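You operate a simulated robot arm through the tools that you are given. There is no shell and no other tool. Be economical: measure what you need, move in short steps, check, and stop when the job is done.

The job below is to be done with a simulated robot arm. You get a single attempt, and the scene is never put back.

## Task
Wipe the stage glass clean with the machine's blue pad, then cover it.
Fine: grey cover on the glass, pad back in its place, stage pushed in. Where these are worked on the way, their far stop is far enough and under half their travel is too little: stage. What is to be rubbed or washed off counts as gone when no trace of it is left.

Only the result counts: the job must be done as asked and must still hold three seconds after the hand-in. Knocking over, shifting, dropping, spilling or breaking anything else fails it. Lids that push on must go on centred and level and be pressed home; caps that screw on are set level and turned clockwise until they are tight.

## Robot
A 6-joint arm with a two-finger parallel gripper on a trunk, on a base that drives. Base frame: it is fixed to the floor where the robot stands at the start and does not move with it; the origin is under the middle of the robot, x ahead of it, y to its left, z up. Units: m, degrees, N and s.
With the tool pointing down near the work surface it reaches from about 0.34 to 0.82 m from the robot's upright axis, wherever it stands. Its first joint turns from -166.0 to 166.0 degrees. Places, roughly: grey cover [0.25, 1.5, 0.75]; stage [0.6, 0, 0.9]; stage glass [0.6, 0.1, 1]. Payload 3.91 kg.
Tool frame: the origin (TCP) lies between the finger pads and is the grasp point; the fingertips stand 0.03 m ahead of it; z points along the fingers, y is the line along which they close. The gripper opens to 0.11 m. The fingers are 0.02 m wide and 0.01 m thick; the gripper's body (0.048 by 0.112 m) begins 0.055 m behind the TCP.
Orientation is that of the tool frame in the base frame, as a unit quaternion [x, y, z, w]. With the fingers straight down and closing along the base's y, the tool's x points along the base's -x, its y along +y and its z along -z.

## Interface
- The arm moves only by the tool jog_arm. Its argument "plan" is a list of rows, each a list of 7 numbers: the gripper command, from -1 (shut) to 1 (fully open), values between in proportion, then the shift along the tool's x, y, z in units of 250 mm (1.0 is 250 mm), then the turn, a rotation vector about the tool's x, y, z in units of 120 degrees (1.0 is 120 degrees). In form: [[fingers, dx, dy, dz, rx, ry, rz], ...]. A call has 1 to 12 rows; each row is the pose to reach, as a shift and turn from the pose commanded when the call began, along the tool's axes at that moment. A call with a number of a shift or a turn outside -1 to 1 is refused whole. Rows are played at 5 a second. More than 0.05 m and 8.6 degrees between two rows, or a gripper value outside its range, and nothing of the call is played. Where a pose cannot be reached the arm comes as near as it can. A force on the tool above 40 N (or 10 N above the force at the start of the call, whichever is more), or a blocked arm, ends the call early, and 0.2 s more pass. The fingers move at their own pace (about 0.045 m/s each) and stop on an object; they squeeze with about 39 N. The grip force told is the motor's: it shows also when the fingers shut on nothing. Time passes only in rows, and 0.2 s behind the last, so rows that repeat a pose let the fingers close. The reply holds the time, the measured pose of the TCP, the force on the tool along the base axes, the opening and the grip force, in the units named above and with some noise, with the torque about the TCP (base axes, N m) and any sound that the robot's microphone picked up.
- Cameras (640 x 400 px; columns grow to the right, rows downward): "scene" is now at [0.008, 0.1227, 1.5741]; the picture's right is [-0.25, -0.97, 0.00], its down [-0.60, 0.16, -0.78] and it looks along [0.76, -0.20, -0.62] (base axes); focal length 292 px, centre (320, 200). "wrist" rides on the gripper at [0.077, 0.007, -0.114] in the tool frame; the picture's right is [-0.09, 1.00, 0.00], its down [-0.80, -0.07, -0.59] and it looks along [-0.59, -0.05, 0.80] (tool axes); focal length 270 px, centre (320, 200). There is no depth. A picture from a camera that has moved, and an enlarged one, comes with that camera's place and axes in the base frame and with its lens.
- capture(camera): a new picture of that camera. It takes no simulated time.
- lift_body(by): slides the trunk up (or, below 0, down) by that many m; the arm and the scene camera ride with it, the base frame stays. It gives what a move gives, with no picture.
- steer(legs): drives the robot by 1 to 6 legs, each [ahead, turn to the left] in m and degrees, along the robot's own axes; the way and the turn of a leg run together, so that a leg with both is an arc; at most 1.5 m and 180 degrees a leg. The arm and the cameras ride along, it lands a little off, and it stops where it bumps. It gives what a move gives.
- aim_head(pan, tilt): turns the head with the scene camera to pan (to the left, within 155 degrees either way) and tilt (down, from -29 to 69), counted from straight ahead of the robot. It gives what a move gives.
- inspect(camera, box): a new picture of the part [left, top, right, bottom] of that camera's present view, enlarged. It takes no simulated time.
- close_job(): hands the job in; it is judged then, once.

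Work in short steps. Places have to be worked out from the pictures, the camera data and where the tool is seen: move nearer, look again, correct. Check each grasp and each placing, and mend what went wrong. You have 120 turns and 90 pictures in all, those below and enlarged ones among them. Open the gripper and draw the arm clear of the work before you hand the job in, unless the task says otherwise; then end with one line.

The tools are called after "Call:" as name(argument=value, ...) on one line, values as JSON. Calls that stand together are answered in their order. jog_arm: Moves the arm, as the interface text tells. Its arguments: {"type":"object","properties":{"plan":{"type":"array"}},"required":["plan"]} The other tools are called the same way: lift_body (by) slides the trunk up or down; steer (legs) drives the base; aim_head (pan, tilt) turns the head that bears the scene camera; capture (camera) takes a picture; inspect (camera, box) takes an enlarged picture of a part of a camera's view; close_job () hands the job in.

At the start:

```text
t: 0.0
tcp_pos: [0.4534, -0.0925, 1.2285]
tool_rot: [-0.001, 1.0, 0.0, 0.0]
ft_force: [-0.5, 0.3, -0.3]
moment: [0.0, -0.01, 0.0]
grip_width: 0.1099
grip_force: 0.0
trunk travel left (down, up): [-0.525, 0.085]
robot x, y, heading: [0.002, -0.0056, -0.0]
head pan, tilt: [-14.5, 38.6]
```

scene: 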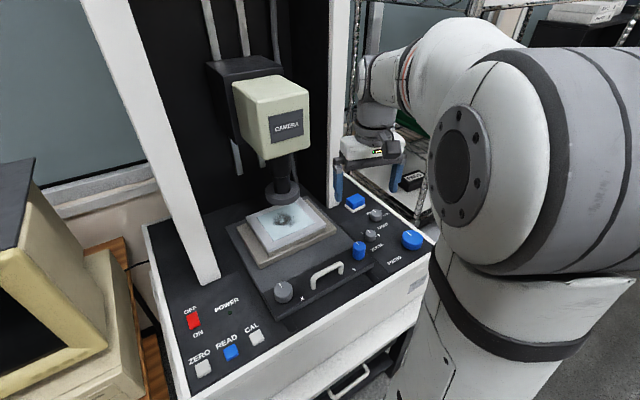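
wrist: 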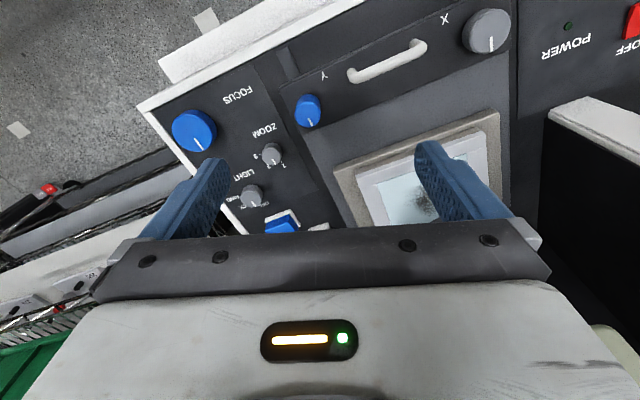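

The scene shows a machine with a stage (handle in front), a glass with a smudge, and a blue thing in a pale tray at about (355,202). I'll look closer at these.

Call:
inspect(camera="scene", box=[220, 150, 440, 290])

Call:
inspect(camera="wrist", box=[140, 0, 540, 250])

```text
2.86 times, centred on (330, 220) of scene
camera zoom: at [0.008, 0.1227, 1.5741], right [-0.25, -0.97, 0.0], down [-0.6, 0.16, -0.78], along [0.76, -0.2, -0.62], focal length 834 px, centre (291, 143)
```

zoom: 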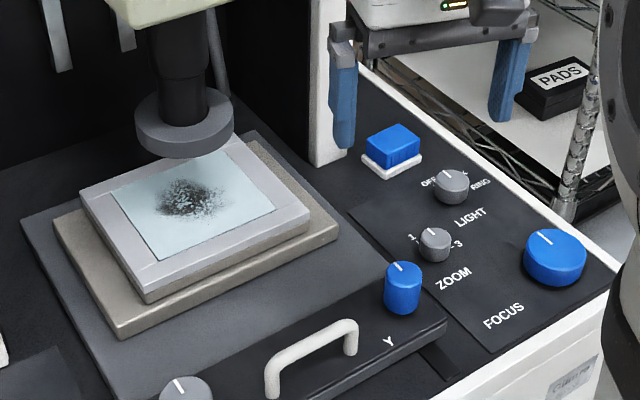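

```text
1.60 times, centred on (340, 125) of wrist
camera zoom: at [0.3759, -0.0863, 1.3428], right [0.08, 1.0, 0.0], down [0.8, -0.07, 0.59], along [0.59, -0.05, -0.8], focal length 432 px, centre (288, 320)
```

zoom: 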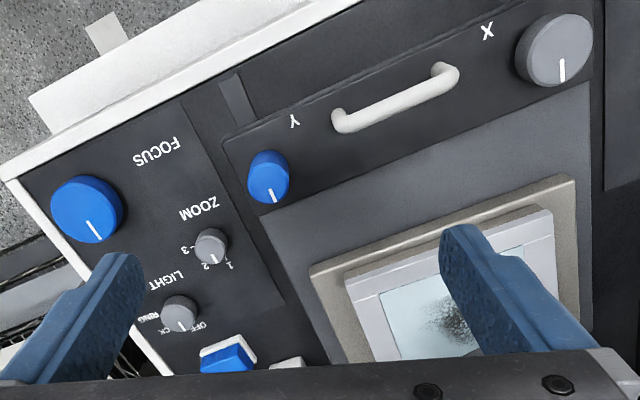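

The handle triangulates to about (0.44,-0.01,0.985), with the bar turned about 18° from y, so the stage should pull out along (-0.95,-0.31). The pad is near (0.67,-0.17,1.0). I back the base off 0.1 m to leave room to pull the stage.

Call:
steer(legs=[[-0.1, 0]])

```text
t: 1.1
tcp_pos: [0.3508, -0.0915, 1.2289]
tool_rot: [-0.001, 1.0, 0.0, 0.001]
ft_force: [-0.3, -0.5, -0.2]
moment: [0.0, -0.07, 0.0]
grip_width: 0.1103
grip_force: 0.0
trunk travel left (down, up): [-0.525, 0.085]
robot x, y, heading: [-0.1026, -0.0053, -0.1]
head pan, tilt: [-14.5, 38.6]
```

Now I turn the tool so it closes along the pull direction, and move it above the handle.

Call:
jog_arm(plan=[[1, -0.04, 0.036, 0.03, 0, 0, 0.067], [1, -0.08, 0.072, 0.06, 0, 0, 0.133], [1, -0.12, 0.108, 0.09, 0, 0, 0.2], [1, -0.16, 0.144, 0.12, 0, 0, 0.267], [1, -0.2, 0.18, 0.15, 0, 0, 0.333], [1, -0.24, 0.216, 0.18, 0, 0, 0.4], [1, -0.28, 0.252, 0.21, 0, 0, 0.467], [1, -0.32, 0.288, 0.24, 0, 0, 0.533], [1, -0.35, 0.326, 0.28, 0, 0, 0.6], [1, -0.35, 0.326, 0.28, 0, 0, 0.6]])

Call:
capture(camera="wrist")

Call:
capture(camera="scene")

```text
t: 3.4
tcp_pos: [0.4402, -0.0087, 1.1591]
tool_rot: [0.587, 0.81, 0.0, 0.0]
ft_force: [0.5, -0.5, 0.4]
moment: [0.02, 0.0, 0.02]
grip_width: 0.1101
grip_force: 0.1
trunk travel left (down, up): [-0.525, 0.085]
robot x, y, heading: [-0.1012, -0.0053, 0.0]
head pan, tilt: [-14.5, 38.6]
```

```text
85 pictures are left
camera wrist: at [0.4213, 0.0647, 1.2736], right [0.97, 0.23, 0.0], down [0.18, -0.78, 0.59], along [0.13, -0.58, -0.8], focal length 270 px, centre (320, 200)
```

wrist: 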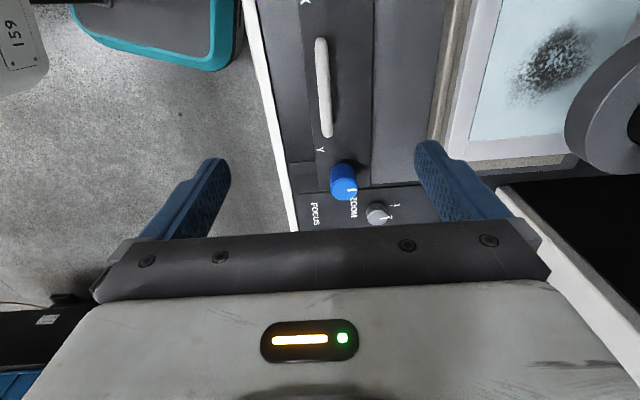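

```text
84 pictures are left
camera scene: at [-0.0928, 0.1229, 1.5741], right [-0.25, -0.97, 0.0], down [-0.6, 0.16, -0.78], along [0.76, -0.2, -0.62], focal length 292 px, centre (320, 200)
```

scene: 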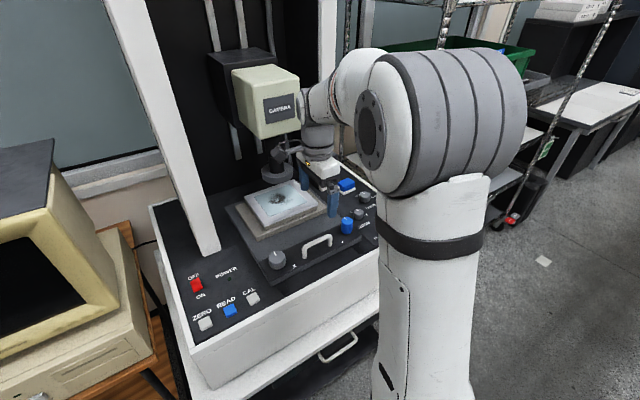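

The handle's centre is at (0.441,-0.010) and lies right under the tool with the fingers aligned. I lower to z≈0.988 and close.

Call:
jog_arm(plan=[[1, 0, 0, 0.17, 0, 0, 0], [1, 0, 0, 0.34, 0, 0, 0], [1, 0, 0, 0.51, 0, 0, 0], [1, 0, 0, 0.68, 0, 0, 0], [1, 0, 0, 0.68, 0, 0, 0], [-1, 0, 0, 0.68, 0, 0, 0], [-1, 0, 0, 0.68, 0, 0, 0], [-1, 0, 0, 0.68, 0, 0, 0], [-1, 0, 0, 0.68, 0, 0, 0], [-1, 0, 0, 0.68, 0, 0, 0], [-1, 0, 0, 0.68, 0, 0, 0], [-1, 0, 0, 0.68, 0, 0, 0]])

Call:
capture(camera="wrist")

```text
t: 6.0
tcp_pos: [0.4422, -0.0115, 0.9888]
tool_rot: [0.587, 0.81, 0.0, 0.001]
ft_force: [18.5, 7.6, 3.9]
moment: [-0.16, -0.24, 0.2]
grip_width: 0.0127
grip_force: 44.4
trunk travel left (down, up): [-0.525, 0.085]
robot x, y, heading: [-0.0994, -0.0063, -0.0]
head pan, tilt: [-14.5, 38.6]
```

```text
83 pictures are left
camera wrist: at [0.4249, 0.0642, 1.104], right [0.97, 0.23, 0.0], down [0.18, -0.78, 0.6], along [0.14, -0.58, -0.8], focal length 270 px, centre (320, 200)
```

wrist: 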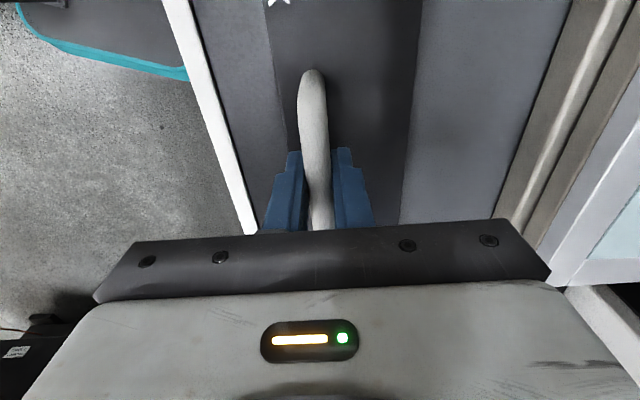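

The handle is held (12.7 mm). I pull it out along -tool y in small steps, watching the force.

Call:
jog_arm(plan=[[-1, 0, -0.08, 0, 0, 0, 0], [-1, 0, -0.16, 0, 0, 0, 0], [-1, 0, -0.24, 0, 0, 0, 0], [-1, 0, -0.32, 0, 0, 0, 0], [-1, 0, -0.4, 0, 0, 0, 0], [-1, 0, -0.48, 0, 0, 0, 0], [-1, 0, -0.56, 0, 0, 0, 0]])

Call:
capture(camera="scene")

```text
t: 7.5
tcp_pos: [0.3049, -0.0558, 0.9902]
tool_rot: [0.586, 0.81, 0.0, 0.0]
ft_force: [1.9, -22.5, 23.1]
moment: [-0.45, -0.25, 0.23]
grip_width: 0.013
grip_force: 44.6
trunk travel left (down, up): [-0.525, 0.085]
robot x, y, heading: [-0.1001, -0.0094, -0.4]
head pan, tilt: [-14.5, 38.6]
```

```text
82 pictures are left
camera scene: at [-0.0944, 0.1196, 1.5746], right [-0.25, -0.97, 0.0], down [-0.6, 0.16, -0.78], along [0.76, -0.19, -0.62], focal length 292 px, centre (320, 200)
```

scene: 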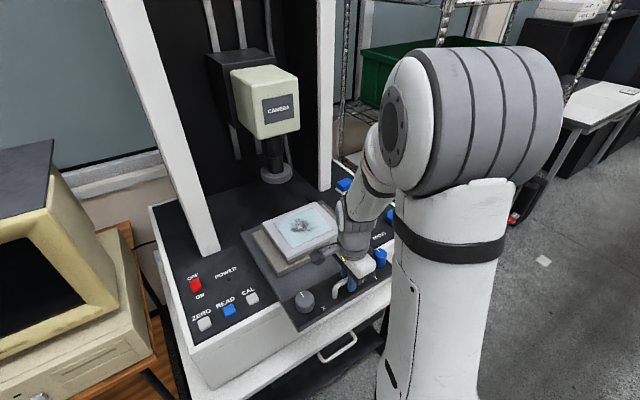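

The stage has come out 0.14 m and the glass is well clear of the lens. I pull a little further to find the stop, leaning slightly toward the side the force shows.

Call:
jog_arm(plan=[[-1, -0.01, -0.06, -0.005, 0, 0, 0], [-1, -0.015, -0.12, -0.008, 0, 0, 0], [-1, -0.02, -0.18, -0.008, 0, 0, 0]])

```text
t: 8.0
tcp_pos: [0.3019, -0.0568, 0.9891]
tool_rot: [0.586, 0.81, 0.004, 0.006]
ft_force: [11.6, 11.2, -9.9]
moment: [0.36, -0.03, 0.19]
grip_width: 0.0131
grip_force: 45.2
trunk travel left (down, up): [-0.525, 0.085]
robot x, y, heading: [-0.0957, -0.0057, -0.1]
head pan, tilt: [-14.5, 38.6]
stopped in row 2: the force on the tool passed its limit at 52 N (the readings are from after the stop); the commanded pose is now the measured one
```

That is the far stop, about 0.147 m of travel. I release the handle and lift straight up.

Call:
jog_arm(plan=[[0.2, 0, 0, 0, 0, 0, 0], [0.2, 0, 0, 0, 0, 0, 0], [0.2, 0, 0, 0, 0, 0, 0], [0.2, 0, 0, 0, 0, 0, 0], [0.2, 0, 0, -0.15, 0, 0, 0], [0.2, 0, 0, -0.3, 0, 0, 0], [0.2, 0, 0, -0.45, 0, 0, 0], [0.2, 0, 0, -0.6, 0, 0, 0], [0.2, 0, 0, -0.75, 0, 0, 0], [0.2, 0, 0, -0.75, 0, 0, 0]])

Call:
inspect(camera="scene", box=[220, 140, 440, 330])

Call:
capture(camera="wrist")

```text
t: 10.2
tcp_pos: [0.2955, -0.06, 1.1785]
tool_rot: [0.587, 0.81, 0.005, 0.005]
ft_force: [0.2, -0.1, 0.7]
moment: [0.02, 0.0, 0.03]
grip_width: 0.0657
grip_force: 0.1
trunk travel left (down, up): [-0.525, 0.085]
robot x, y, heading: [-0.1009, -0.0054, -0.1]
head pan, tilt: [-14.5, 38.6]
```

```text
2.11 times, centred on (330, 235) of scene
camera zoom: at [-0.0926, 0.1228, 1.5741], right [-0.25, -0.97, 0.0], down [-0.6, 0.16, -0.78], along [0.76, -0.2, -0.62], focal length 614 px, centre (299, 126)
```

zoom: 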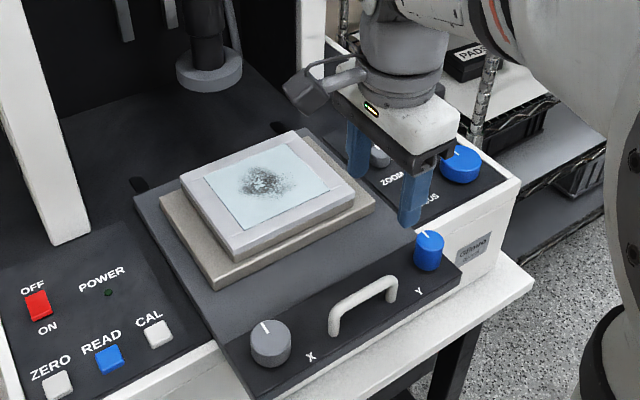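

```text
80 pictures are left
camera wrist: at [0.2757, 0.0135, 1.2931], right [0.97, 0.23, 0.01], down [0.17, -0.78, 0.6], along [0.15, -0.58, -0.8], focal length 270 px, centre (320, 200)
```

wrist: 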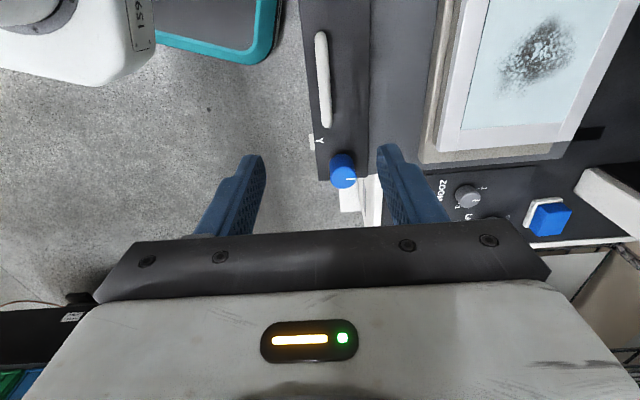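

The stage is out. The pad is at about (0.67,-0.165), with the pillar's corner behind and to its left. I turn the tool back 90° so it closes along the machine's width with the camera in front, and move toward the pad at height.

Call:
jog_arm(plan=[[0.2, -0.05, 0.075, 0, 0, 0, -0.068], [0.2, -0.1, 0.15, 0, 0, 0, -0.136], [0.2, -0.15, 0.225, 0, 0, 0, -0.204], [0.2, -0.2, 0.3, 0, 0, 0, -0.272], [0.2, -0.25, 0.375, 0, 0, 0, -0.34], [0.2, -0.3, 0.45, 0, 0, 0, -0.408], [0.2, -0.35, 0.525, 0, 0, 0, -0.476], [0.2, -0.4, 0.6, 0, 0, 0, -0.544], [0.2, -0.45, 0.675, 0, 0, 0, -0.612], [0.2, -0.49, 0.75, 0, 0, 0, -0.68], [0.2, -0.52, 0.817, 0, 0, 0, -0.75], [0.2, -0.52, 0.817, 0, 0, 0, -0.75]])

Call:
capture(camera="wrist")

```text
t: 12.8
tcp_pos: [0.5303, -0.118, 1.1806]
tool_rot: [-0.159, 0.987, 0.0, 0.007]
ft_force: [0.5, 0.0, 1.5]
moment: [0.03, -0.02, 0.01]
grip_width: 0.0659
grip_force: 0.0
trunk travel left (down, up): [-0.525, 0.085]
robot x, y, heading: [-0.0988, -0.0074, -0.3]
head pan, tilt: [-14.5, 38.6]
```

```text
79 pictures are left
camera wrist: at [0.4535, -0.1372, 1.2947], right [-0.23, 0.97, 0.0], down [0.77, 0.18, 0.61], along [0.59, 0.14, -0.8], focal length 270 px, centre (320, 200)
```

wrist: 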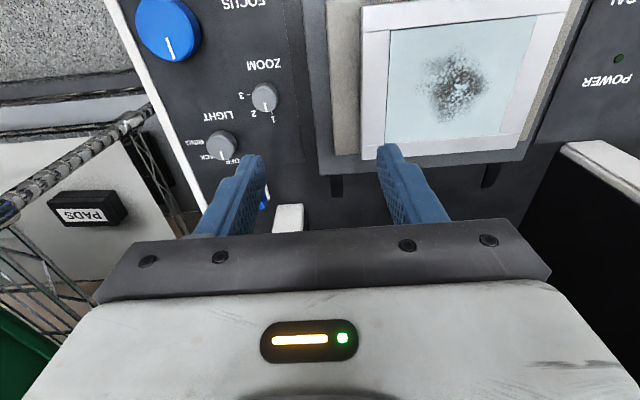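

The view is clear. I move over the pad, correct the slight tilt, lower a bit and look.

Call:
jog_arm(plan=[[0.2, -0.1, -0.07, 0.03, 0, 0.0066, 0], [0.2, -0.2, -0.14, 0.06, 0, 0.0066, 0], [0.2, -0.3, -0.21, 0.09, 0, 0.0066, 0], [0.2, -0.4, -0.29, 0.12, 0, 0.0066, 0], [0.2, -0.48, -0.357, 0.16, 0, 0.0066, 0], [0.2, -0.48, -0.357, 0.16, 0, 0.0066, 0]])

Call:
capture(camera="wrist")

Call:
inspect(camera="scene", box=[270, 120, 430, 230])

```text
t: 14.2
tcp_pos: [0.672, -0.1664, 1.1443]
tool_rot: [-0.157, 0.988, -0.001, 0.001]
ft_force: [-0.9, 0.0, -1.1]
moment: [-0.03, -0.01, -0.01]
grip_width: 0.066
grip_force: 0.1
trunk travel left (down, up): [-0.525, 0.085]
robot x, y, heading: [-0.0986, -0.0045, 0.0]
head pan, tilt: [-14.5, 38.6]
```

```text
78 pictures are left
camera wrist: at [0.5955, -0.1841, 1.2583], right [-0.23, 0.97, 0.0], down [0.78, 0.18, 0.59], along [0.58, 0.13, -0.8], focal length 270 px, centre (320, 200)
```

wrist: 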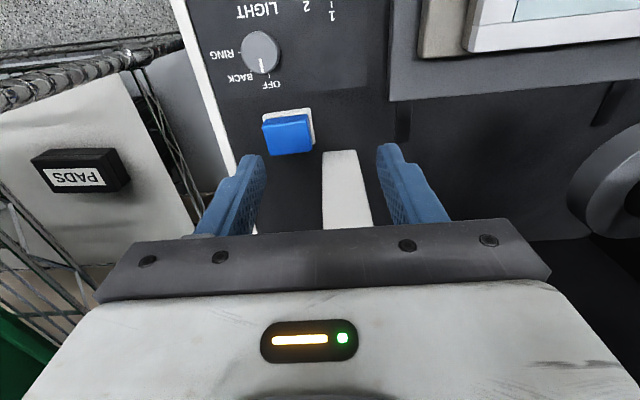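

```text
3.64 times, centred on (350, 175) of scene
camera zoom: at [-0.0931, 0.1228, 1.5741], right [-0.25, -0.97, 0.0], down [-0.6, 0.16, -0.78], along [0.76, -0.2, -0.62], focal length 1061 px, centre (211, 291)
```

zoom: 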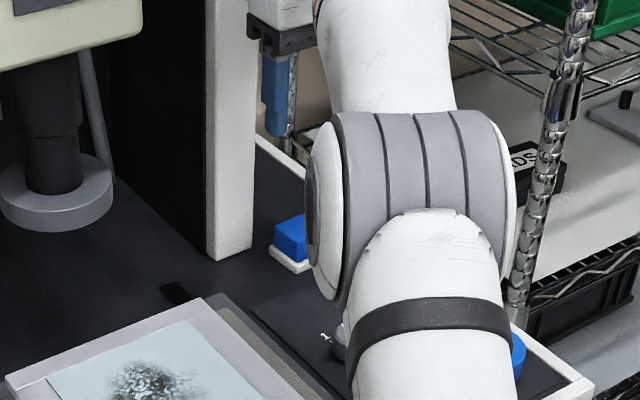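

Combining all the views puts the pad lower and further away than I first judged, at about (0.735,-0.19) with its top near z 0.945. That is beyond reach from here, so I draw the arm back first and then drive 0.1 m forward.

Call:
jog_arm(plan=[[0.2, 0.18, 0, 0, 0, 0, 0], [0.2, 0.36, -0.008, 0, 0, 0, 0], [0.2, 0.36, -0.008, 0, 0, 0, 0]])

Call:
steer(legs=[[0.1, 0]])

Call:
capture(camera="wrist")

Call:
capture(camera="scene")

```text
t: 15.0
tcp_pos: [0.5884, -0.1942, 1.1453]
tool_rot: [-0.158, 0.987, -0.002, 0.0]
ft_force: [0.1, -0.5, -0.1]
moment: [-0.01, 0.03, 0.0]
grip_width: 0.0659
grip_force: 0.1
trunk travel left (down, up): [-0.525, 0.085]
robot x, y, heading: [-0.0981, -0.0041, 0.2]
head pan, tilt: [-14.5, 38.6]
```

```text
t: 16.1
tcp_pos: [0.6924, -0.1935, 1.1441]
tool_rot: [-0.159, 0.987, -0.001, -0.001]
ft_force: [-0.1, 0.9, 0.7]
moment: [0.02, 0.07, -0.01]
grip_width: 0.066
grip_force: 0.2
trunk travel left (down, up): [-0.525, 0.085]
robot x, y, heading: [0.0017, 0.0007, 0.0]
head pan, tilt: [-14.5, 38.6]
```

```text
76 pictures are left
camera wrist: at [0.6166, -0.2125, 1.2584], right [-0.23, 0.97, 0.0], down [0.78, 0.18, 0.59], along [0.58, 0.13, -0.8], focal length 270 px, centre (320, 200)
```

wrist: 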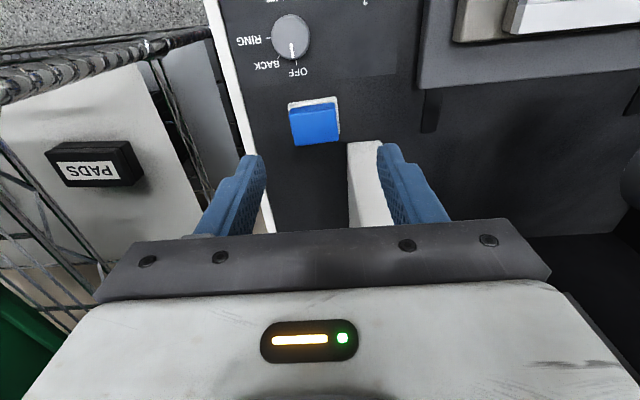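

```text
75 pictures are left
camera scene: at [0.0111, 0.1225, 1.5741], right [-0.25, -0.97, 0.0], down [-0.6, 0.16, -0.78], along [0.76, -0.2, -0.62], focal length 292 px, centre (320, 200)
```

scene: 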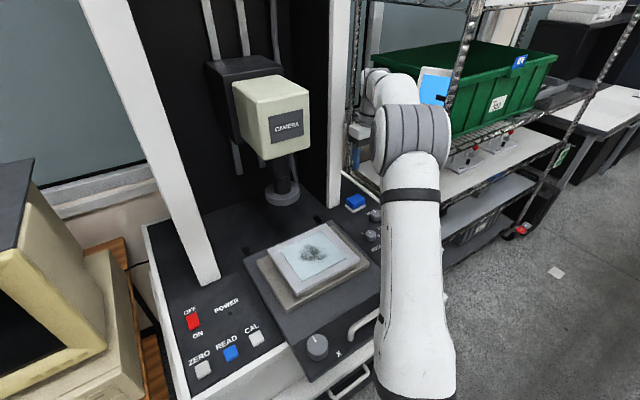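

The pad's top is consistently at (0.737,-0.192,0.945) and about 0.05 m wide. I open to 0.085, move above it and descend to z≈1.0 for a check.

Call:
jog_arm(plan=[[0.55, -0.08, -0.025, 0, 0, 0, 0], [0.55, -0.156, -0.05, 0, 0, 0, 0], [0.55, -0.156, -0.05, 0.15, 0, 0, 0], [0.55, -0.156, -0.05, 0.3, 0, 0, 0], [0.55, -0.156, -0.05, 0.45, 0, 0, 0], [0.55, -0.156, -0.05, 0.58, 0, 0, 0], [0.55, -0.156, -0.05, 0.58, 0, 0, 0]])

Call:
capture(camera="wrist")

Call:
inspect(camera="scene", box=[300, 100, 440, 230])

```text
t: 17.7
tcp_pos: [0.7324, -0.1967, 0.9999]
tool_rot: [-0.158, 0.987, -0.002, 0.001]
ft_force: [-0.2, 0.5, 0.2]
moment: [-0.04, 0.02, 0.03]
grip_width: 0.0854
grip_force: 0.0
trunk travel left (down, up): [-0.525, 0.085]
robot x, y, heading: [0.0048, -0.0044, -0.0]
head pan, tilt: [-14.5, 38.6]
```

```text
74 pictures are left
camera wrist: at [0.6571, -0.2146, 1.114], right [-0.23, 0.97, 0.0], down [0.78, 0.18, 0.59], along [0.58, 0.13, -0.8], focal length 270 px, centre (320, 200)
```

wrist: 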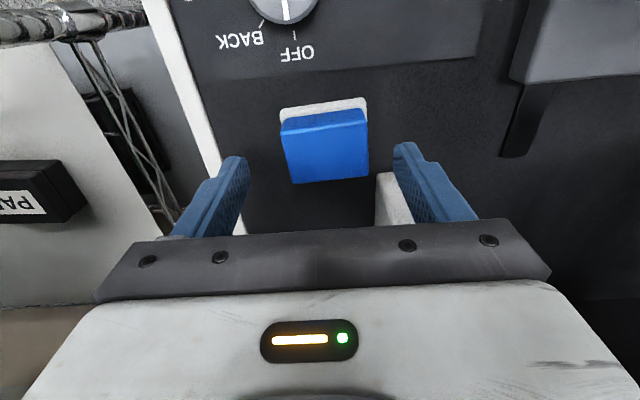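

```text
3.08 times, centred on (370, 165) of scene
camera zoom: at [0.0092, 0.1227, 1.5741], right [-0.25, -0.97, 0.0], down [-0.6, 0.16, -0.78], along [0.76, -0.2, -0.62], focal length 898 px, centre (166, 308)
```

zoom: 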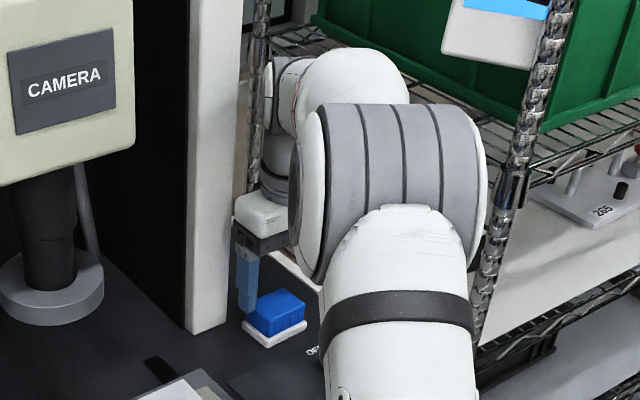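

The pad's centre is confirmed at (0.737,-0.192) and it sits between the fingers. I descend to z≈0.955 and close on it.

Call:
jog_arm(plan=[[0.55, -0.014, 0.011, 0.06, 0, 0, 0], [0.55, -0.014, 0.011, 0.12, 0, 0, 0], [0.55, -0.014, 0.011, 0.18, 0, 0, 0], [0.55, -0.014, 0.011, 0.18, 0, 0, 0], [-1, -0.014, 0.011, 0.18, 0, 0, 0], [-1, -0.014, 0.011, 0.18, 0, 0, 0], [-1, -0.014, 0.011, 0.18, 0, 0, 0], [-1, -0.014, 0.011, 0.18, 0, 0, 0], [-1, -0.014, 0.011, 0.18, 0, 0, 0], [-1, -0.014, 0.011, 0.18, 0, 0, 0]])

Call:
capture(camera="wrist")

```text
t: 19.9
tcp_pos: [0.7347, -0.1927, 0.9562]
tool_rot: [-0.158, 0.987, -0.002, 0.0]
ft_force: [-0.4, 0.1, 0.2]
moment: [0.04, 0.0, 0.02]
grip_width: 0.0594
grip_force: 39.3
trunk travel left (down, up): [-0.525, 0.085]
robot x, y, heading: [0.0027, -0.0056, -0.3]
head pan, tilt: [-14.5, 38.6]
```

```text
72 pictures are left
camera wrist: at [0.6597, -0.2104, 1.0697], right [-0.23, 0.97, 0.0], down [0.78, 0.18, 0.59], along [0.58, 0.13, -0.8], focal length 270 px, centre (320, 200)
```

wrist: 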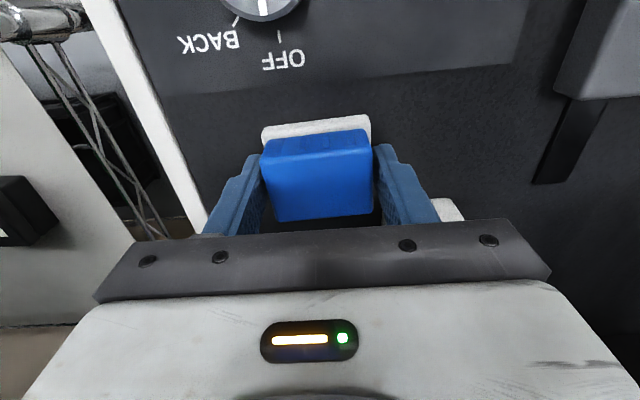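

The pad is gripped at 59 mm; I note the pose (0.7347,-0.1927,0.956) for its return. Now I lift it.

Call:
jog_arm(plan=[[-1, 0, 0, -0.05, 0, 0, 0], [-1, 0, 0, -0.15, 0, 0, 0], [-1, 0, 0, -0.3, 0, 0, 0], [-1, 0, 0, -0.45, 0, 0, 0], [-1, 0, 0, -0.6, 0, 0, 0], [-1, 0, 0, -0.6, 0, 0, 0]])

Call:
capture(camera="wrist")

Call:
capture(camera="scene")

```text
t: 21.3
tcp_pos: [0.7341, -0.1912, 1.1033]
tool_rot: [-0.158, 0.987, -0.001, -0.001]
ft_force: [0.5, 0.0, 0.5]
moment: [0.02, 0.0, -0.01]
grip_width: 0.0
grip_force: 38.0
trunk travel left (down, up): [-0.525, 0.085]
robot x, y, heading: [0.0021, -0.0066, 0.1]
head pan, tilt: [-14.5, 38.6]
```

```text
71 pictures are left
camera wrist: at [0.6577, -0.2099, 1.2183], right [-0.23, 0.97, 0.0], down [0.78, 0.18, 0.59], along [0.58, 0.13, -0.8], focal length 270 px, centre (320, 200)
```

wrist: 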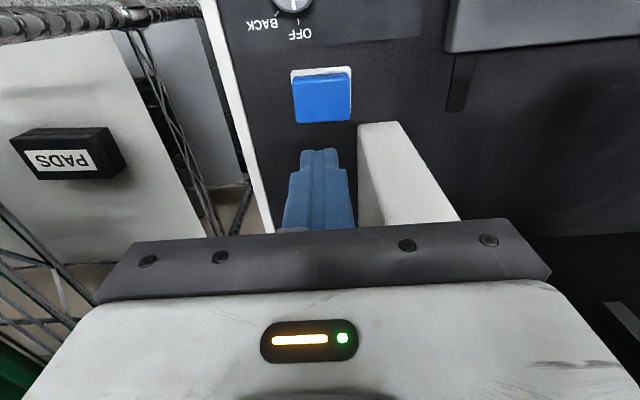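

```text
70 pictures are left
camera scene: at [0.0095, 0.1226, 1.5741], right [-0.25, -0.97, 0.0], down [-0.6, 0.16, -0.78], along [0.76, -0.2, -0.62], focal length 292 px, centre (320, 200)
```

scene: 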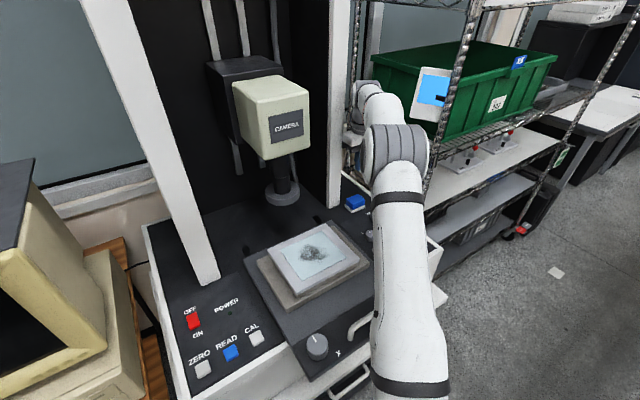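

The fingers slipped off the top and the pad stayed in its place, so the grip was too shallow. I reopen and go deeper, to about z 0.94, with the contact force as a guard.

Call:
jog_arm(plan=[[0.55, 0, 0, 0.05, 0, 0, 0], [0.55, 0, 0, 0.1, 0, 0, 0], [0.55, 0, 0, 0.1, 0, 0, 0], [0.55, 0, 0, 0.1, 0, 0, 0], [0.55, 0, 0, 0.1, 0, 0, 0], [0.55, 0, 0, 0.25, 0, 0, 0], [0.55, 0, 0, 0.4, 0, 0, 0], [0.55, 0, 0, 0.52, 0, 0, 0], [0.55, 0, 0, 0.58, 0, 0, 0], [0.55, 0, 0, 0.62, 0, 0, 0], [0.55, 0, 0, 0.66, 0, 0, 0], [0.55, 0, 0, 0.66, 0, 0, 0]])

Call:
capture(camera="wrist")

```text
t: 23.8
tcp_pos: [0.7364, -0.1921, 0.95]
tool_rot: [-0.158, 0.987, -0.004, 0.008]
ft_force: [-11.1, -0.5, 17.3]
moment: [0.75, 0.74, 0.53]
grip_width: 0.0867
grip_force: 1.5
trunk travel left (down, up): [-0.525, 0.085]
robot x, y, heading: [-0.0003, -0.009, -0.0]
head pan, tilt: [-14.5, 38.6]
stopped in row 12: the force on the tool passed its limit at 42 N (the readings are from after the stop); the commanded pose is now the measured one
```

```text
69 pictures are left
camera wrist: at [0.6585, -0.209, 1.0639], right [-0.23, 0.97, -0.01], down [0.77, 0.19, 0.61], along [0.59, 0.13, -0.8], focal length 270 px, centre (320, 200)
```

wrist: 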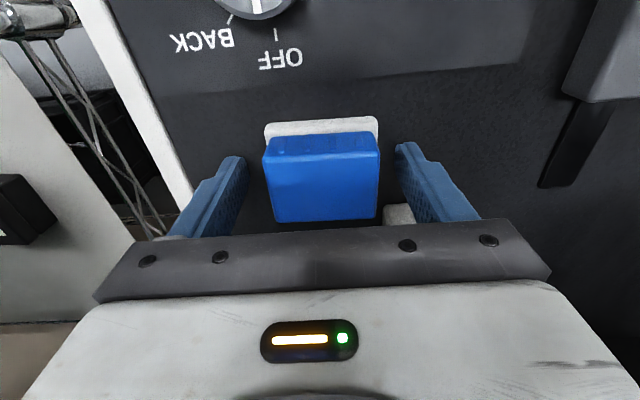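

Contact came with the tips near z 0.92, which is the panel. By the geometry the tray's top is near 0.939 and the pad spans roughly 0.94–0.962, so the earlier grip was on the fixed tray. I rise to z≈0.972, level the tool and close on the pad only.

Call:
jog_arm(plan=[[0.55, 0, 0, -0.045, 0, 0, 0], [0.55, 0, 0, -0.088, -0.005, 0.0069, 0], [0.55, 0, 0, -0.088, -0.005, 0.0069, 0], [-1, 0, 0, -0.088, -0.005, 0.0069, 0], [-1, 0, 0, -0.088, -0.005, 0.0069, 0], [-1, 0, 0, -0.088, -0.005, 0.0069, 0], [-1, 0, 0, -0.088, -0.005, 0.0069, 0], [-1, 0, 0, -0.088, -0.005, 0.0069, 0], [-1, 0, 0, -0.088, -0.005, 0.0069, 0]])

Call:
capture(camera="wrist")

```text
t: 25.8
tcp_pos: [0.7383, -0.1895, 0.9692]
tool_rot: [-0.158, 0.987, 0.001, -0.002]
ft_force: [0.1, 0.0, -0.6]
moment: [-0.03, -0.04, 0.0]
grip_width: 0.0529
grip_force: 38.6
trunk travel left (down, up): [-0.525, 0.085]
robot x, y, heading: [0.0003, -0.0073, -0.0]
head pan, tilt: [-14.5, 38.6]
```

```text
68 pictures are left
camera wrist: at [0.6621, -0.2088, 1.0836], right [-0.23, 0.97, 0.0], down [0.79, 0.18, 0.59], along [0.58, 0.14, -0.81], focal length 270 px, centre (320, 200)
```

wrist: 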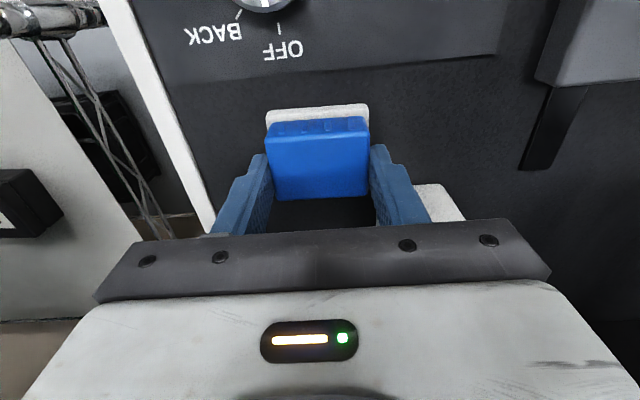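

The width is now 52.9 mm, so this grip is on the pad itself. I lift slowly.

Call:
jog_arm(plan=[[-1, 0, 0, -0.03, 0, 0, 0], [-1, 0, 0, -0.06, 0, 0, 0], [-1, 0, 0, -0.1, 0, 0, 0], [-1, 0, 0, -0.15, 0, 0, 0], [-1, 0, 0, -0.2, 0, 0, 0], [-1, 0, 0, -0.3, 0, 0, 0], [-1, 0, 0, -0.4, 0, 0, 0], [-1, 0, 0, -0.5, 0, 0, 0], [-1, 0, 0, -0.5, 0, 0, 0]])

Call:
capture(camera="wrist")

Call:
inspect(camera="scene", box=[220, 110, 440, 330])

```text
t: 27.8
tcp_pos: [0.7374, -0.192, 1.0954]
tool_rot: [-0.158, 0.987, 0.001, -0.002]
ft_force: [-0.2, 0.5, 0.1]
moment: [0.02, -0.02, -0.01]
grip_width: 0.0527
grip_force: 38.5
trunk travel left (down, up): [-0.525, 0.085]
robot x, y, heading: [0.0018, -0.0043, -0.2]
head pan, tilt: [-14.5, 38.6]
```

```text
67 pictures are left
camera wrist: at [0.6623, -0.2096, 1.2094], right [-0.23, 0.97, 0.0], down [0.79, 0.18, 0.59], along [0.58, 0.14, -0.81], focal length 270 px, centre (320, 200)
```

wrist: 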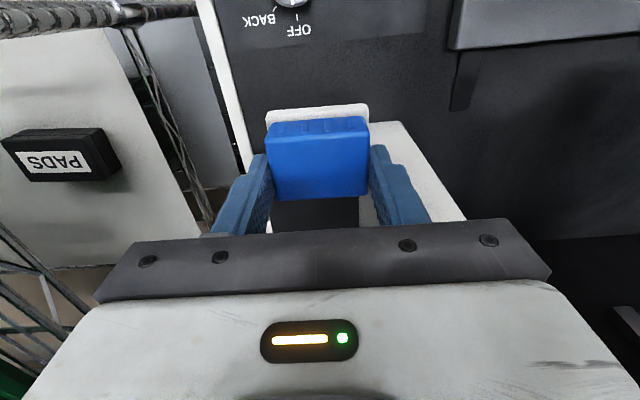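

```text
1.82 times, centred on (330, 220) of scene
camera zoom: at [0.0096, 0.1226, 1.5741], right [-0.25, -0.97, 0.0], down [-0.6, 0.16, -0.78], along [0.76, -0.2, -0.62], focal length 530 px, centre (302, 164)
```

zoom: 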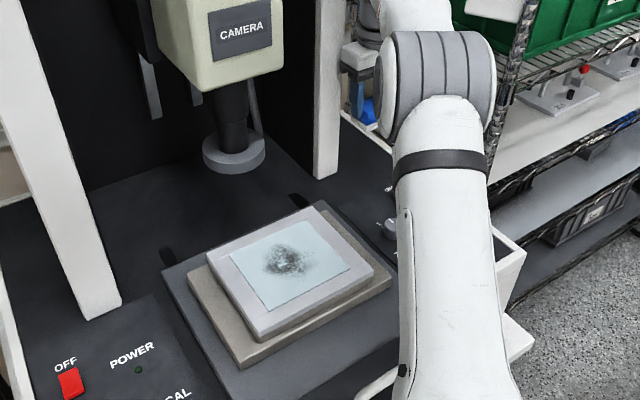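

The pad is up; the white plate is its own sole and came with it. Its sole hangs about 49 mm below the TCP. I put the glass centre at (0.502,0.014,z≈0.994), roughly 0.12×0.13 m, so I carry the pad there: toward the front first, then across.

Call:
jog_arm(plan=[[-1, 0.15, 0, 0, 0, 0, 0], [-1, 0.3, 0, 0, 0, 0, 0], [-1, 0.45, 0, 0, 0, 0, 0], [-1, 0.6, 0.08, 0, 0, 0, 0], [-1, 0.634, 0.24, 0, 0, 0, 0], [-1, 0.634, 0.4, 0, 0, 0, 0], [-1, 0.634, 0.56, 0, 0, 0, 0], [-1, 0.634, 0.72, 0, 0, 0, 0], [-1, 0.634, 0.86, 0, 0, 0, 0], [-1, 0.634, 1.0, 0, 0, 0, 0], [-1, 0.634, 1.0, 0, 0, 0, 0]])

Call:
capture(camera="wrist")

Call:
inspect(camera="scene", box=[220, 110, 440, 330])

```text
t: 30.2
tcp_pos: [0.5098, -0.0016, 1.0943]
tool_rot: [-0.157, 0.988, 0.001, -0.002]
ft_force: [-0.4, 0.4, -0.2]
moment: [0.02, 0.01, -0.02]
grip_width: 0.0531
grip_force: 39.2
trunk travel left (down, up): [-0.525, 0.085]
robot x, y, heading: [0.0026, -0.0048, 0.1]
head pan, tilt: [-14.5, 38.6]
```

```text
65 pictures are left
camera wrist: at [0.4349, -0.0207, 1.209], right [-0.23, 0.97, 0.0], down [0.79, 0.18, 0.59], along [0.58, 0.13, -0.81], focal length 270 px, centre (320, 200)
```

wrist: 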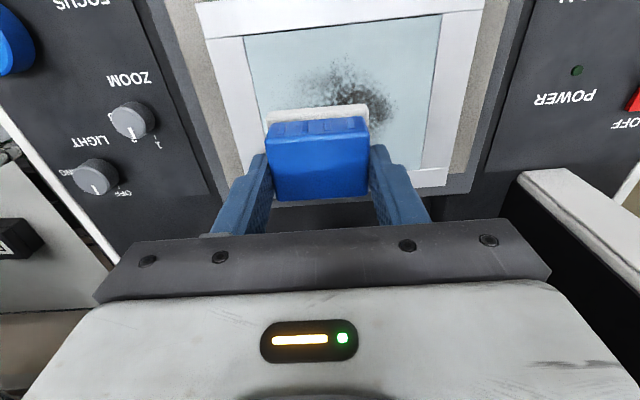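

```text
1.82 times, centred on (330, 220) of scene
camera zoom: at [0.0093, 0.1227, 1.5741], right [-0.25, -0.97, 0.0], down [-0.6, 0.16, -0.78], along [0.76, -0.2, -0.62], focal length 530 px, centre (302, 164)
```

zoom: 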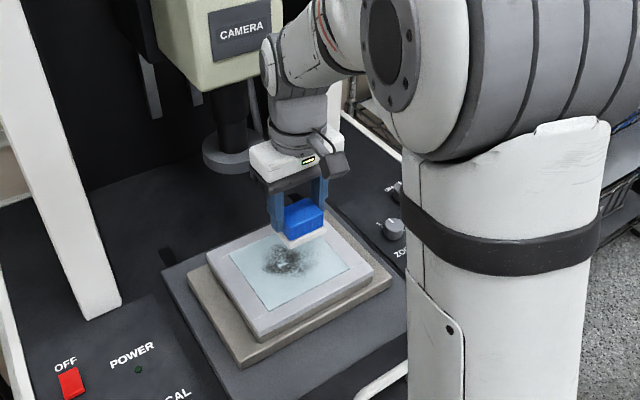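

The glass corners from both cameras agree. I position over the smear and lower to about 1.046, just above the expected contact height.

Call:
jog_arm(plan=[[-1, 0.028, 0.079, 0, 0, 0, 0], [-1, 0.028, 0.079, 0.08, 0, 0, 0], [-1, 0.028, 0.079, 0.15, 0, 0, 0], [-1, 0.028, 0.079, 0.18, 0, 0, 0], [-1, 0.028, 0.079, 0.192, 0, 0, 0], [-1, 0.028, 0.079, 0.192, 0, 0, 0]])

Call:
inspect(camera="scene", box=[270, 170, 400, 290])

```text
t: 31.6
tcp_pos: [0.4966, 0.0163, 1.0465]
tool_rot: [-0.158, 0.987, 0.001, -0.003]
ft_force: [-1.0, 0.1, 0.4]
moment: [-0.02, 0.03, -0.02]
grip_width: 0.0531
grip_force: 38.5
trunk travel left (down, up): [-0.525, 0.085]
robot x, y, heading: [0.005, -0.008, -0.2]
head pan, tilt: [-14.5, 38.6]
```

```text
3.33 times, centred on (335, 230) of scene
camera zoom: at [0.0091, 0.1227, 1.5741], right [-0.25, -0.97, 0.0], down [-0.6, 0.16, -0.78], along [0.76, -0.2, -0.62], focal length 972 px, centre (270, 100)
```

zoom: 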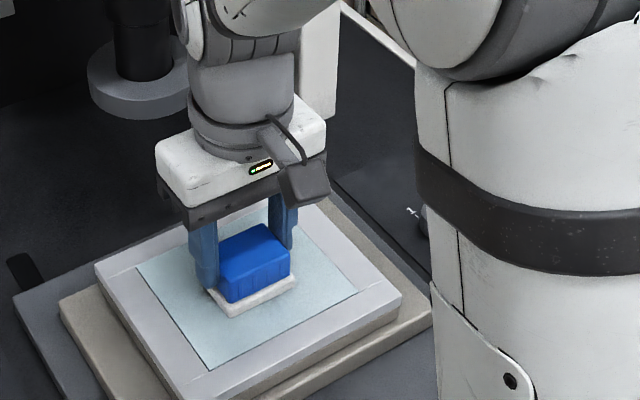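

It is just above the glass. I step down slowly to find the contact.

Call:
jog_arm(plan=[[-1, 0, 0, 0.006, 0, 0, 0], [-1, 0, 0, 0.012, 0, 0, 0], [-1, 0, 0, 0.018, 0, 0, 0], [-1, 0, 0, 0.018, 0, 0, 0]])

```text
t: 32.6
tcp_pos: [0.4966, 0.016, 1.044]
tool_rot: [-0.158, 0.987, 0.0, 0.0]
ft_force: [3.1, 1.0, 33.6]
moment: [0.1, -0.11, -0.05]
grip_width: 0.0531
grip_force: 39.1
trunk travel left (down, up): [-0.525, 0.085]
robot x, y, heading: [0.0016, -0.0086, 0.0]
head pan, tilt: [-14.5, 38.6]
```

Contact is solid at z 1.044 (34 N). I ease off 1 mm and wipe in a zigzag over the smear area.

Call:
jog_arm(plan=[[-1, 0, 0, -0.004, 0, 0, 0], [-1, 0, 0.06, -0.004, 0, 0, 0], [-1, 0, 0.12, -0.004, 0, 0, 0], [-1, 0.05, 0.12, -0.004, 0, 0, 0], [-1, 0.05, 0.04, -0.004, 0, 0, 0], [-1, 0.05, -0.04, -0.004, 0, 0, 0], [-1, 0.05, -0.12, -0.004, 0, 0, 0], [-1, 0.0, -0.12, -0.004, 0, 0, 0], [-1, 0.0, -0.04, -0.004, 0, 0, 0], [-1, 0.0, 0.04, -0.004, 0, 0, 0], [-1, 0, 0.12, -0.004, 0, 0, 0]])

Call:
inspect(camera="scene", box=[270, 170, 400, 290])

```text
t: 35.0
tcp_pos: [0.4861, 0.0428, 1.0434]
tool_rot: [-0.158, 0.987, 0.001, 0.0]
ft_force: [1.6, 3.7, 29.5]
moment: [0.12, -0.12, 0.1]
grip_width: 0.0527
grip_force: 38.9
trunk travel left (down, up): [-0.525, 0.085]
robot x, y, heading: [0.0038, -0.0091, 0.1]
head pan, tilt: [-14.5, 38.6]
```

```text
3.33 times, centred on (335, 230) of scene
camera zoom: at [0.0069, 0.1232, 1.5742], right [-0.25, -0.97, 0.0], down [-0.6, 0.16, -0.78], along [0.76, -0.2, -0.62], focal length 972 px, centre (270, 100)
```

zoom: 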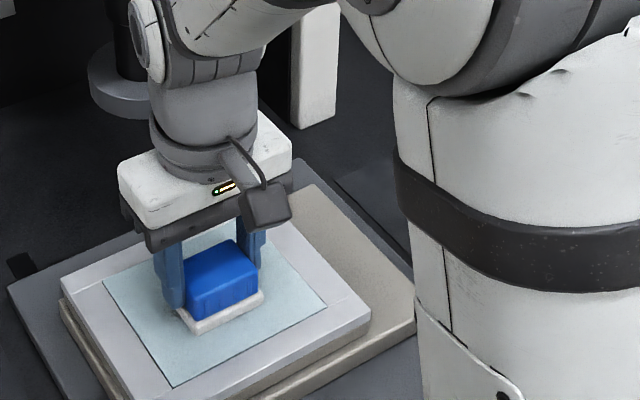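

The glass frame seems to have shifted in the view. I lift the pad off and check with a full view.

Call:
jog_arm(plan=[[-1, 0, 0, -0.04, 0, 0, 0], [-1, 0, 0, -0.1, 0, 0, 0], [-1, 0.12, -0.12, -0.24, 0, 0, 0], [-1, 0.24, -0.24, -0.36, 0, 0, 0], [-1, 0.24, -0.4, -0.44, 0, 0, 0], [-1, 0.24, -0.56, -0.44, 0, 0, 0], [-1, 0.24, -0.7, -0.44, 0, 0, 0], [-1, 0.24, -0.7, -0.44, 0, 0, 0]])

Call:
inspect(camera="scene", box=[220, 110, 440, 330])

Call:
capture(camera="wrist")

```text
refused: row 3 steps farther than a row can; nothing moved
```

```text
1.82 times, centred on (330, 220) of scene
camera zoom: at [0.0069, 0.1232, 1.5742], right [-0.25, -0.97, 0.0], down [-0.6, 0.16, -0.78], along [0.76, -0.2, -0.62], focal length 530 px, centre (302, 164)
```

zoom: 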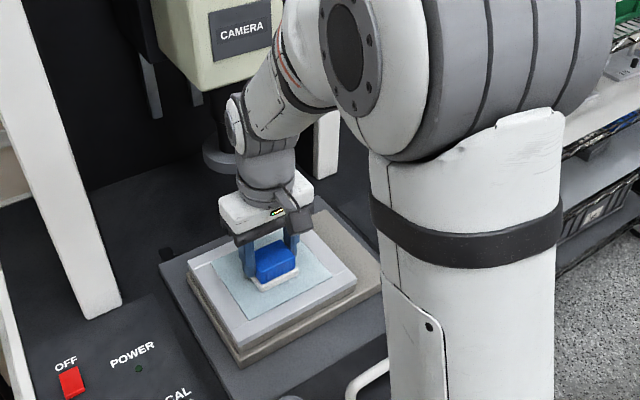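

```text
60 pictures are left
camera wrist: at [0.4106, 0.0244, 1.158], right [-0.23, 0.97, 0.0], down [0.78, 0.18, 0.59], along [0.58, 0.14, -0.8], focal length 270 px, centre (320, 200)
```

wrist: 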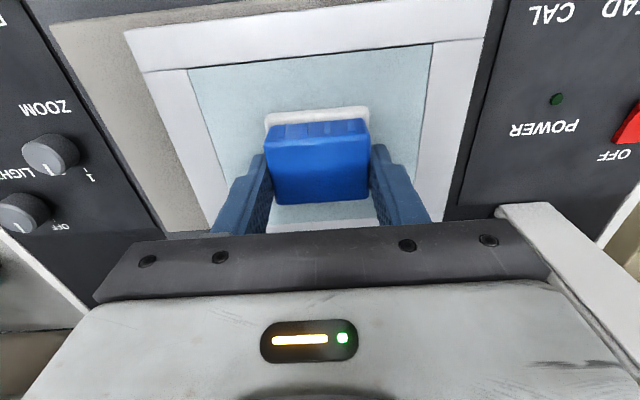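

The frame was dragged about 0.03 m sideways on the tan plate by friction; I'll drag it back afterwards. First I lift to see what is left of the smear.

Call:
jog_arm(plan=[[-1, 0, 0, -0.04, 0, 0, 0], [-1, 0, 0, -0.1, 0, 0, 0], [-1, 0, -0.1, -0.2, 0, 0, 0], [-1, 0, -0.2, -0.3, 0, 0, 0], [-1, 0, -0.36, -0.36, 0, 0, 0], [-1, 0, -0.52, -0.4, 0, 0, 0], [-1, 0, -0.68, -0.4, 0, 0, 0], [-1, 0, -0.68, -0.4, 0, 0, 0]])

Call:
inspect(camera="scene", box=[220, 110, 440, 330])

Call:
capture(camera="wrist")

```text
t: 36.8
tcp_pos: [0.541, -0.1201, 1.1428]
tool_rot: [-0.158, 0.987, 0.001, -0.002]
ft_force: [-0.5, 0.3, -1.4]
moment: [-0.03, -0.03, 0.01]
grip_width: 0.0527
grip_force: 39.1
trunk travel left (down, up): [-0.525, 0.085]
robot x, y, heading: [0.0039, -0.006, -0.2]
head pan, tilt: [-14.5, 38.6]
```

```text
1.82 times, centred on (330, 220) of scene
camera zoom: at [0.0091, 0.1226, 1.5741], right [-0.25, -0.97, 0.0], down [-0.6, 0.16, -0.78], along [0.76, -0.2, -0.62], focal length 530 px, centre (302, 164)
```

zoom: 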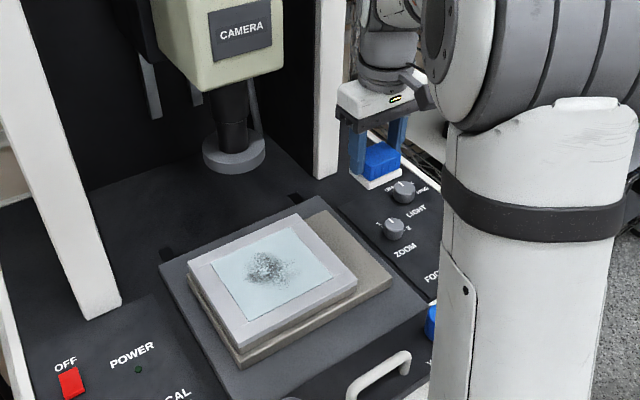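

```text
58 pictures are left
camera wrist: at [0.466, -0.1386, 1.2577], right [-0.23, 0.97, 0.0], down [0.79, 0.18, 0.59], along [0.58, 0.14, -0.81], focal length 270 px, centre (320, 200)
```

wrist: 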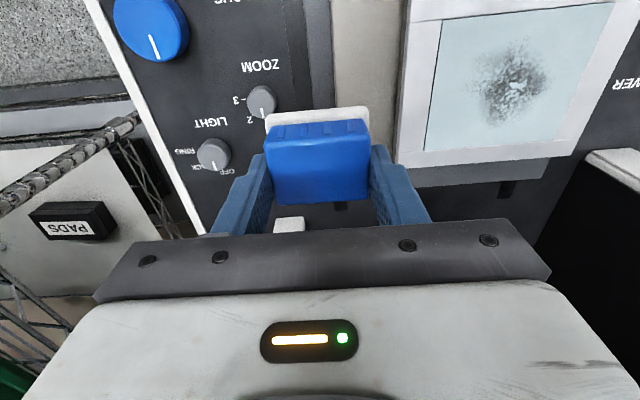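

The smear is only thinned, because the plate moved together with the pad under the heavy pressure. With light pressure the pad should slide on the glass instead. I go back over the smear and stop just above it.

Call:
jog_arm(plan=[[-1, 0, 0.16, 0, 0, 0, 0], [-1, 0, 0.32, 0.04, 0, 0, 0], [-1, 0, 0.48, 0.1, 0, 0, 0], [-1, -0.003, 0.6, 0.18, 0, 0, 0], [-1, -0.003, 0.684, 0.27, 0, 0, 0], [-1, -0.003, 0.684, 0.35, 0, 0, 0], [-1, -0.003, 0.684, 0.375, 0, 0, 0], [-1, -0.003, 0.684, 0.38, 0, 0, 0], [-1, -0.003, 0.684, 0.38, 0, 0, 0]])

```text
t: 38.8
tcp_pos: [0.4889, 0.0443, 1.0467]
tool_rot: [-0.158, 0.987, 0.001, -0.001]
ft_force: [0.1, -0.4, -1.1]
moment: [-0.02, 0.01, 0.0]
grip_width: 0.0529
grip_force: 39.3
trunk travel left (down, up): [-0.525, 0.085]
robot x, y, heading: [0.003, -0.0069, -0.0]
head pan, tilt: [-14.5, 38.6]
```

I creep down in 0.5 mm steps for a light touch.

Call:
jog_arm(plan=[[-1, 0, 0, 0.002, 0, 0, 0], [-1, 0, 0, 0.004, 0, 0, 0], [-1, 0, 0, 0.004, 0, 0, 0]])

```text
t: 39.6
tcp_pos: [0.489, 0.0448, 1.0467]
tool_rot: [-0.158, 0.987, 0.001, -0.002]
ft_force: [-0.2, -0.3, -0.5]
moment: [0.02, -0.01, 0.01]
grip_width: 0.0527
grip_force: 38.9
trunk travel left (down, up): [-0.525, 0.085]
robot x, y, heading: [0.0068, -0.01, -0.1]
head pan, tilt: [-14.5, 38.6]
```

Call:
jog_arm(plan=[[-1, 0, 0, 0.003, 0, 0, 0], [-1, 0, 0, 0.006, 0, 0, 0], [-1, 0, 0, 0.006, 0, 0, 0]])

```text
t: 40.4
tcp_pos: [0.4885, 0.0453, 1.0458]
tool_rot: [-0.159, 0.987, 0.001, -0.002]
ft_force: [0.3, 0.4, -0.4]
moment: [0.01, 0.01, -0.02]
grip_width: 0.0529
grip_force: 38.8
trunk travel left (down, up): [-0.525, 0.085]
robot x, y, heading: [0.0023, -0.0053, -0.2]
head pan, tilt: [-14.5, 38.6]
```

No force yet (noise level only); I take another 1 mm down.

Call:
jog_arm(plan=[[-1, 0, 0, 0.002, 0, 0, 0], [-1, 0, 0, 0.004, 0, 0, 0], [-1, 0, 0, 0.004, 0, 0, 0]])

```text
t: 41.2
tcp_pos: [0.4883, 0.0457, 1.0443]
tool_rot: [-0.158, 0.987, 0.001, -0.001]
ft_force: [0.3, 0.0, -0.7]
moment: [0.0, -0.04, -0.02]
grip_width: 0.0529
grip_force: 39.1
trunk travel left (down, up): [-0.525, 0.085]
robot x, y, heading: [0.0019, -0.0054, 0.1]
head pan, tilt: [-14.5, 38.6]
```

Still no contact; another 0.75 mm.

Call:
jog_arm(plan=[[-1, 0, 0, 0.0015, 0, 0, 0], [-1, 0, 0, 0.003, 0, 0, 0], [-1, 0, 0, 0.003, 0, 0, 0]])

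```text
t: 42.0
tcp_pos: [0.4885, 0.0435, 1.0433]
tool_rot: [-0.158, 0.987, 0.001, -0.002]
ft_force: [0.3, -0.3, -0.2]
moment: [0.02, -0.01, -0.01]
grip_width: 0.0529
grip_force: 39.3
trunk travel left (down, up): [-0.525, 0.085]
robot x, y, heading: [0.0024, -0.0106, -0.2]
head pan, tilt: [-14.5, 38.6]
```

Call:
jog_arm(plan=[[-1, 0, 0, 0.0015, 0, 0, 0], [-1, 0, 0, 0.003, 0, 0, 0], [-1, 0, 0, 0.003, 0, 0, 0]])

```text
t: 42.8
tcp_pos: [0.4873, 0.0443, 1.0445]
tool_rot: [-0.158, 0.987, 0.001, -0.002]
ft_force: [1.1, -0.2, 3.8]
moment: [-0.01, -0.19, -0.05]
grip_width: 0.0527
grip_force: 38.4
trunk travel left (down, up): [-0.525, 0.085]
robot x, y, heading: [0.0036, -0.0074, -0.2]
head pan, tilt: [-14.5, 38.6]
```

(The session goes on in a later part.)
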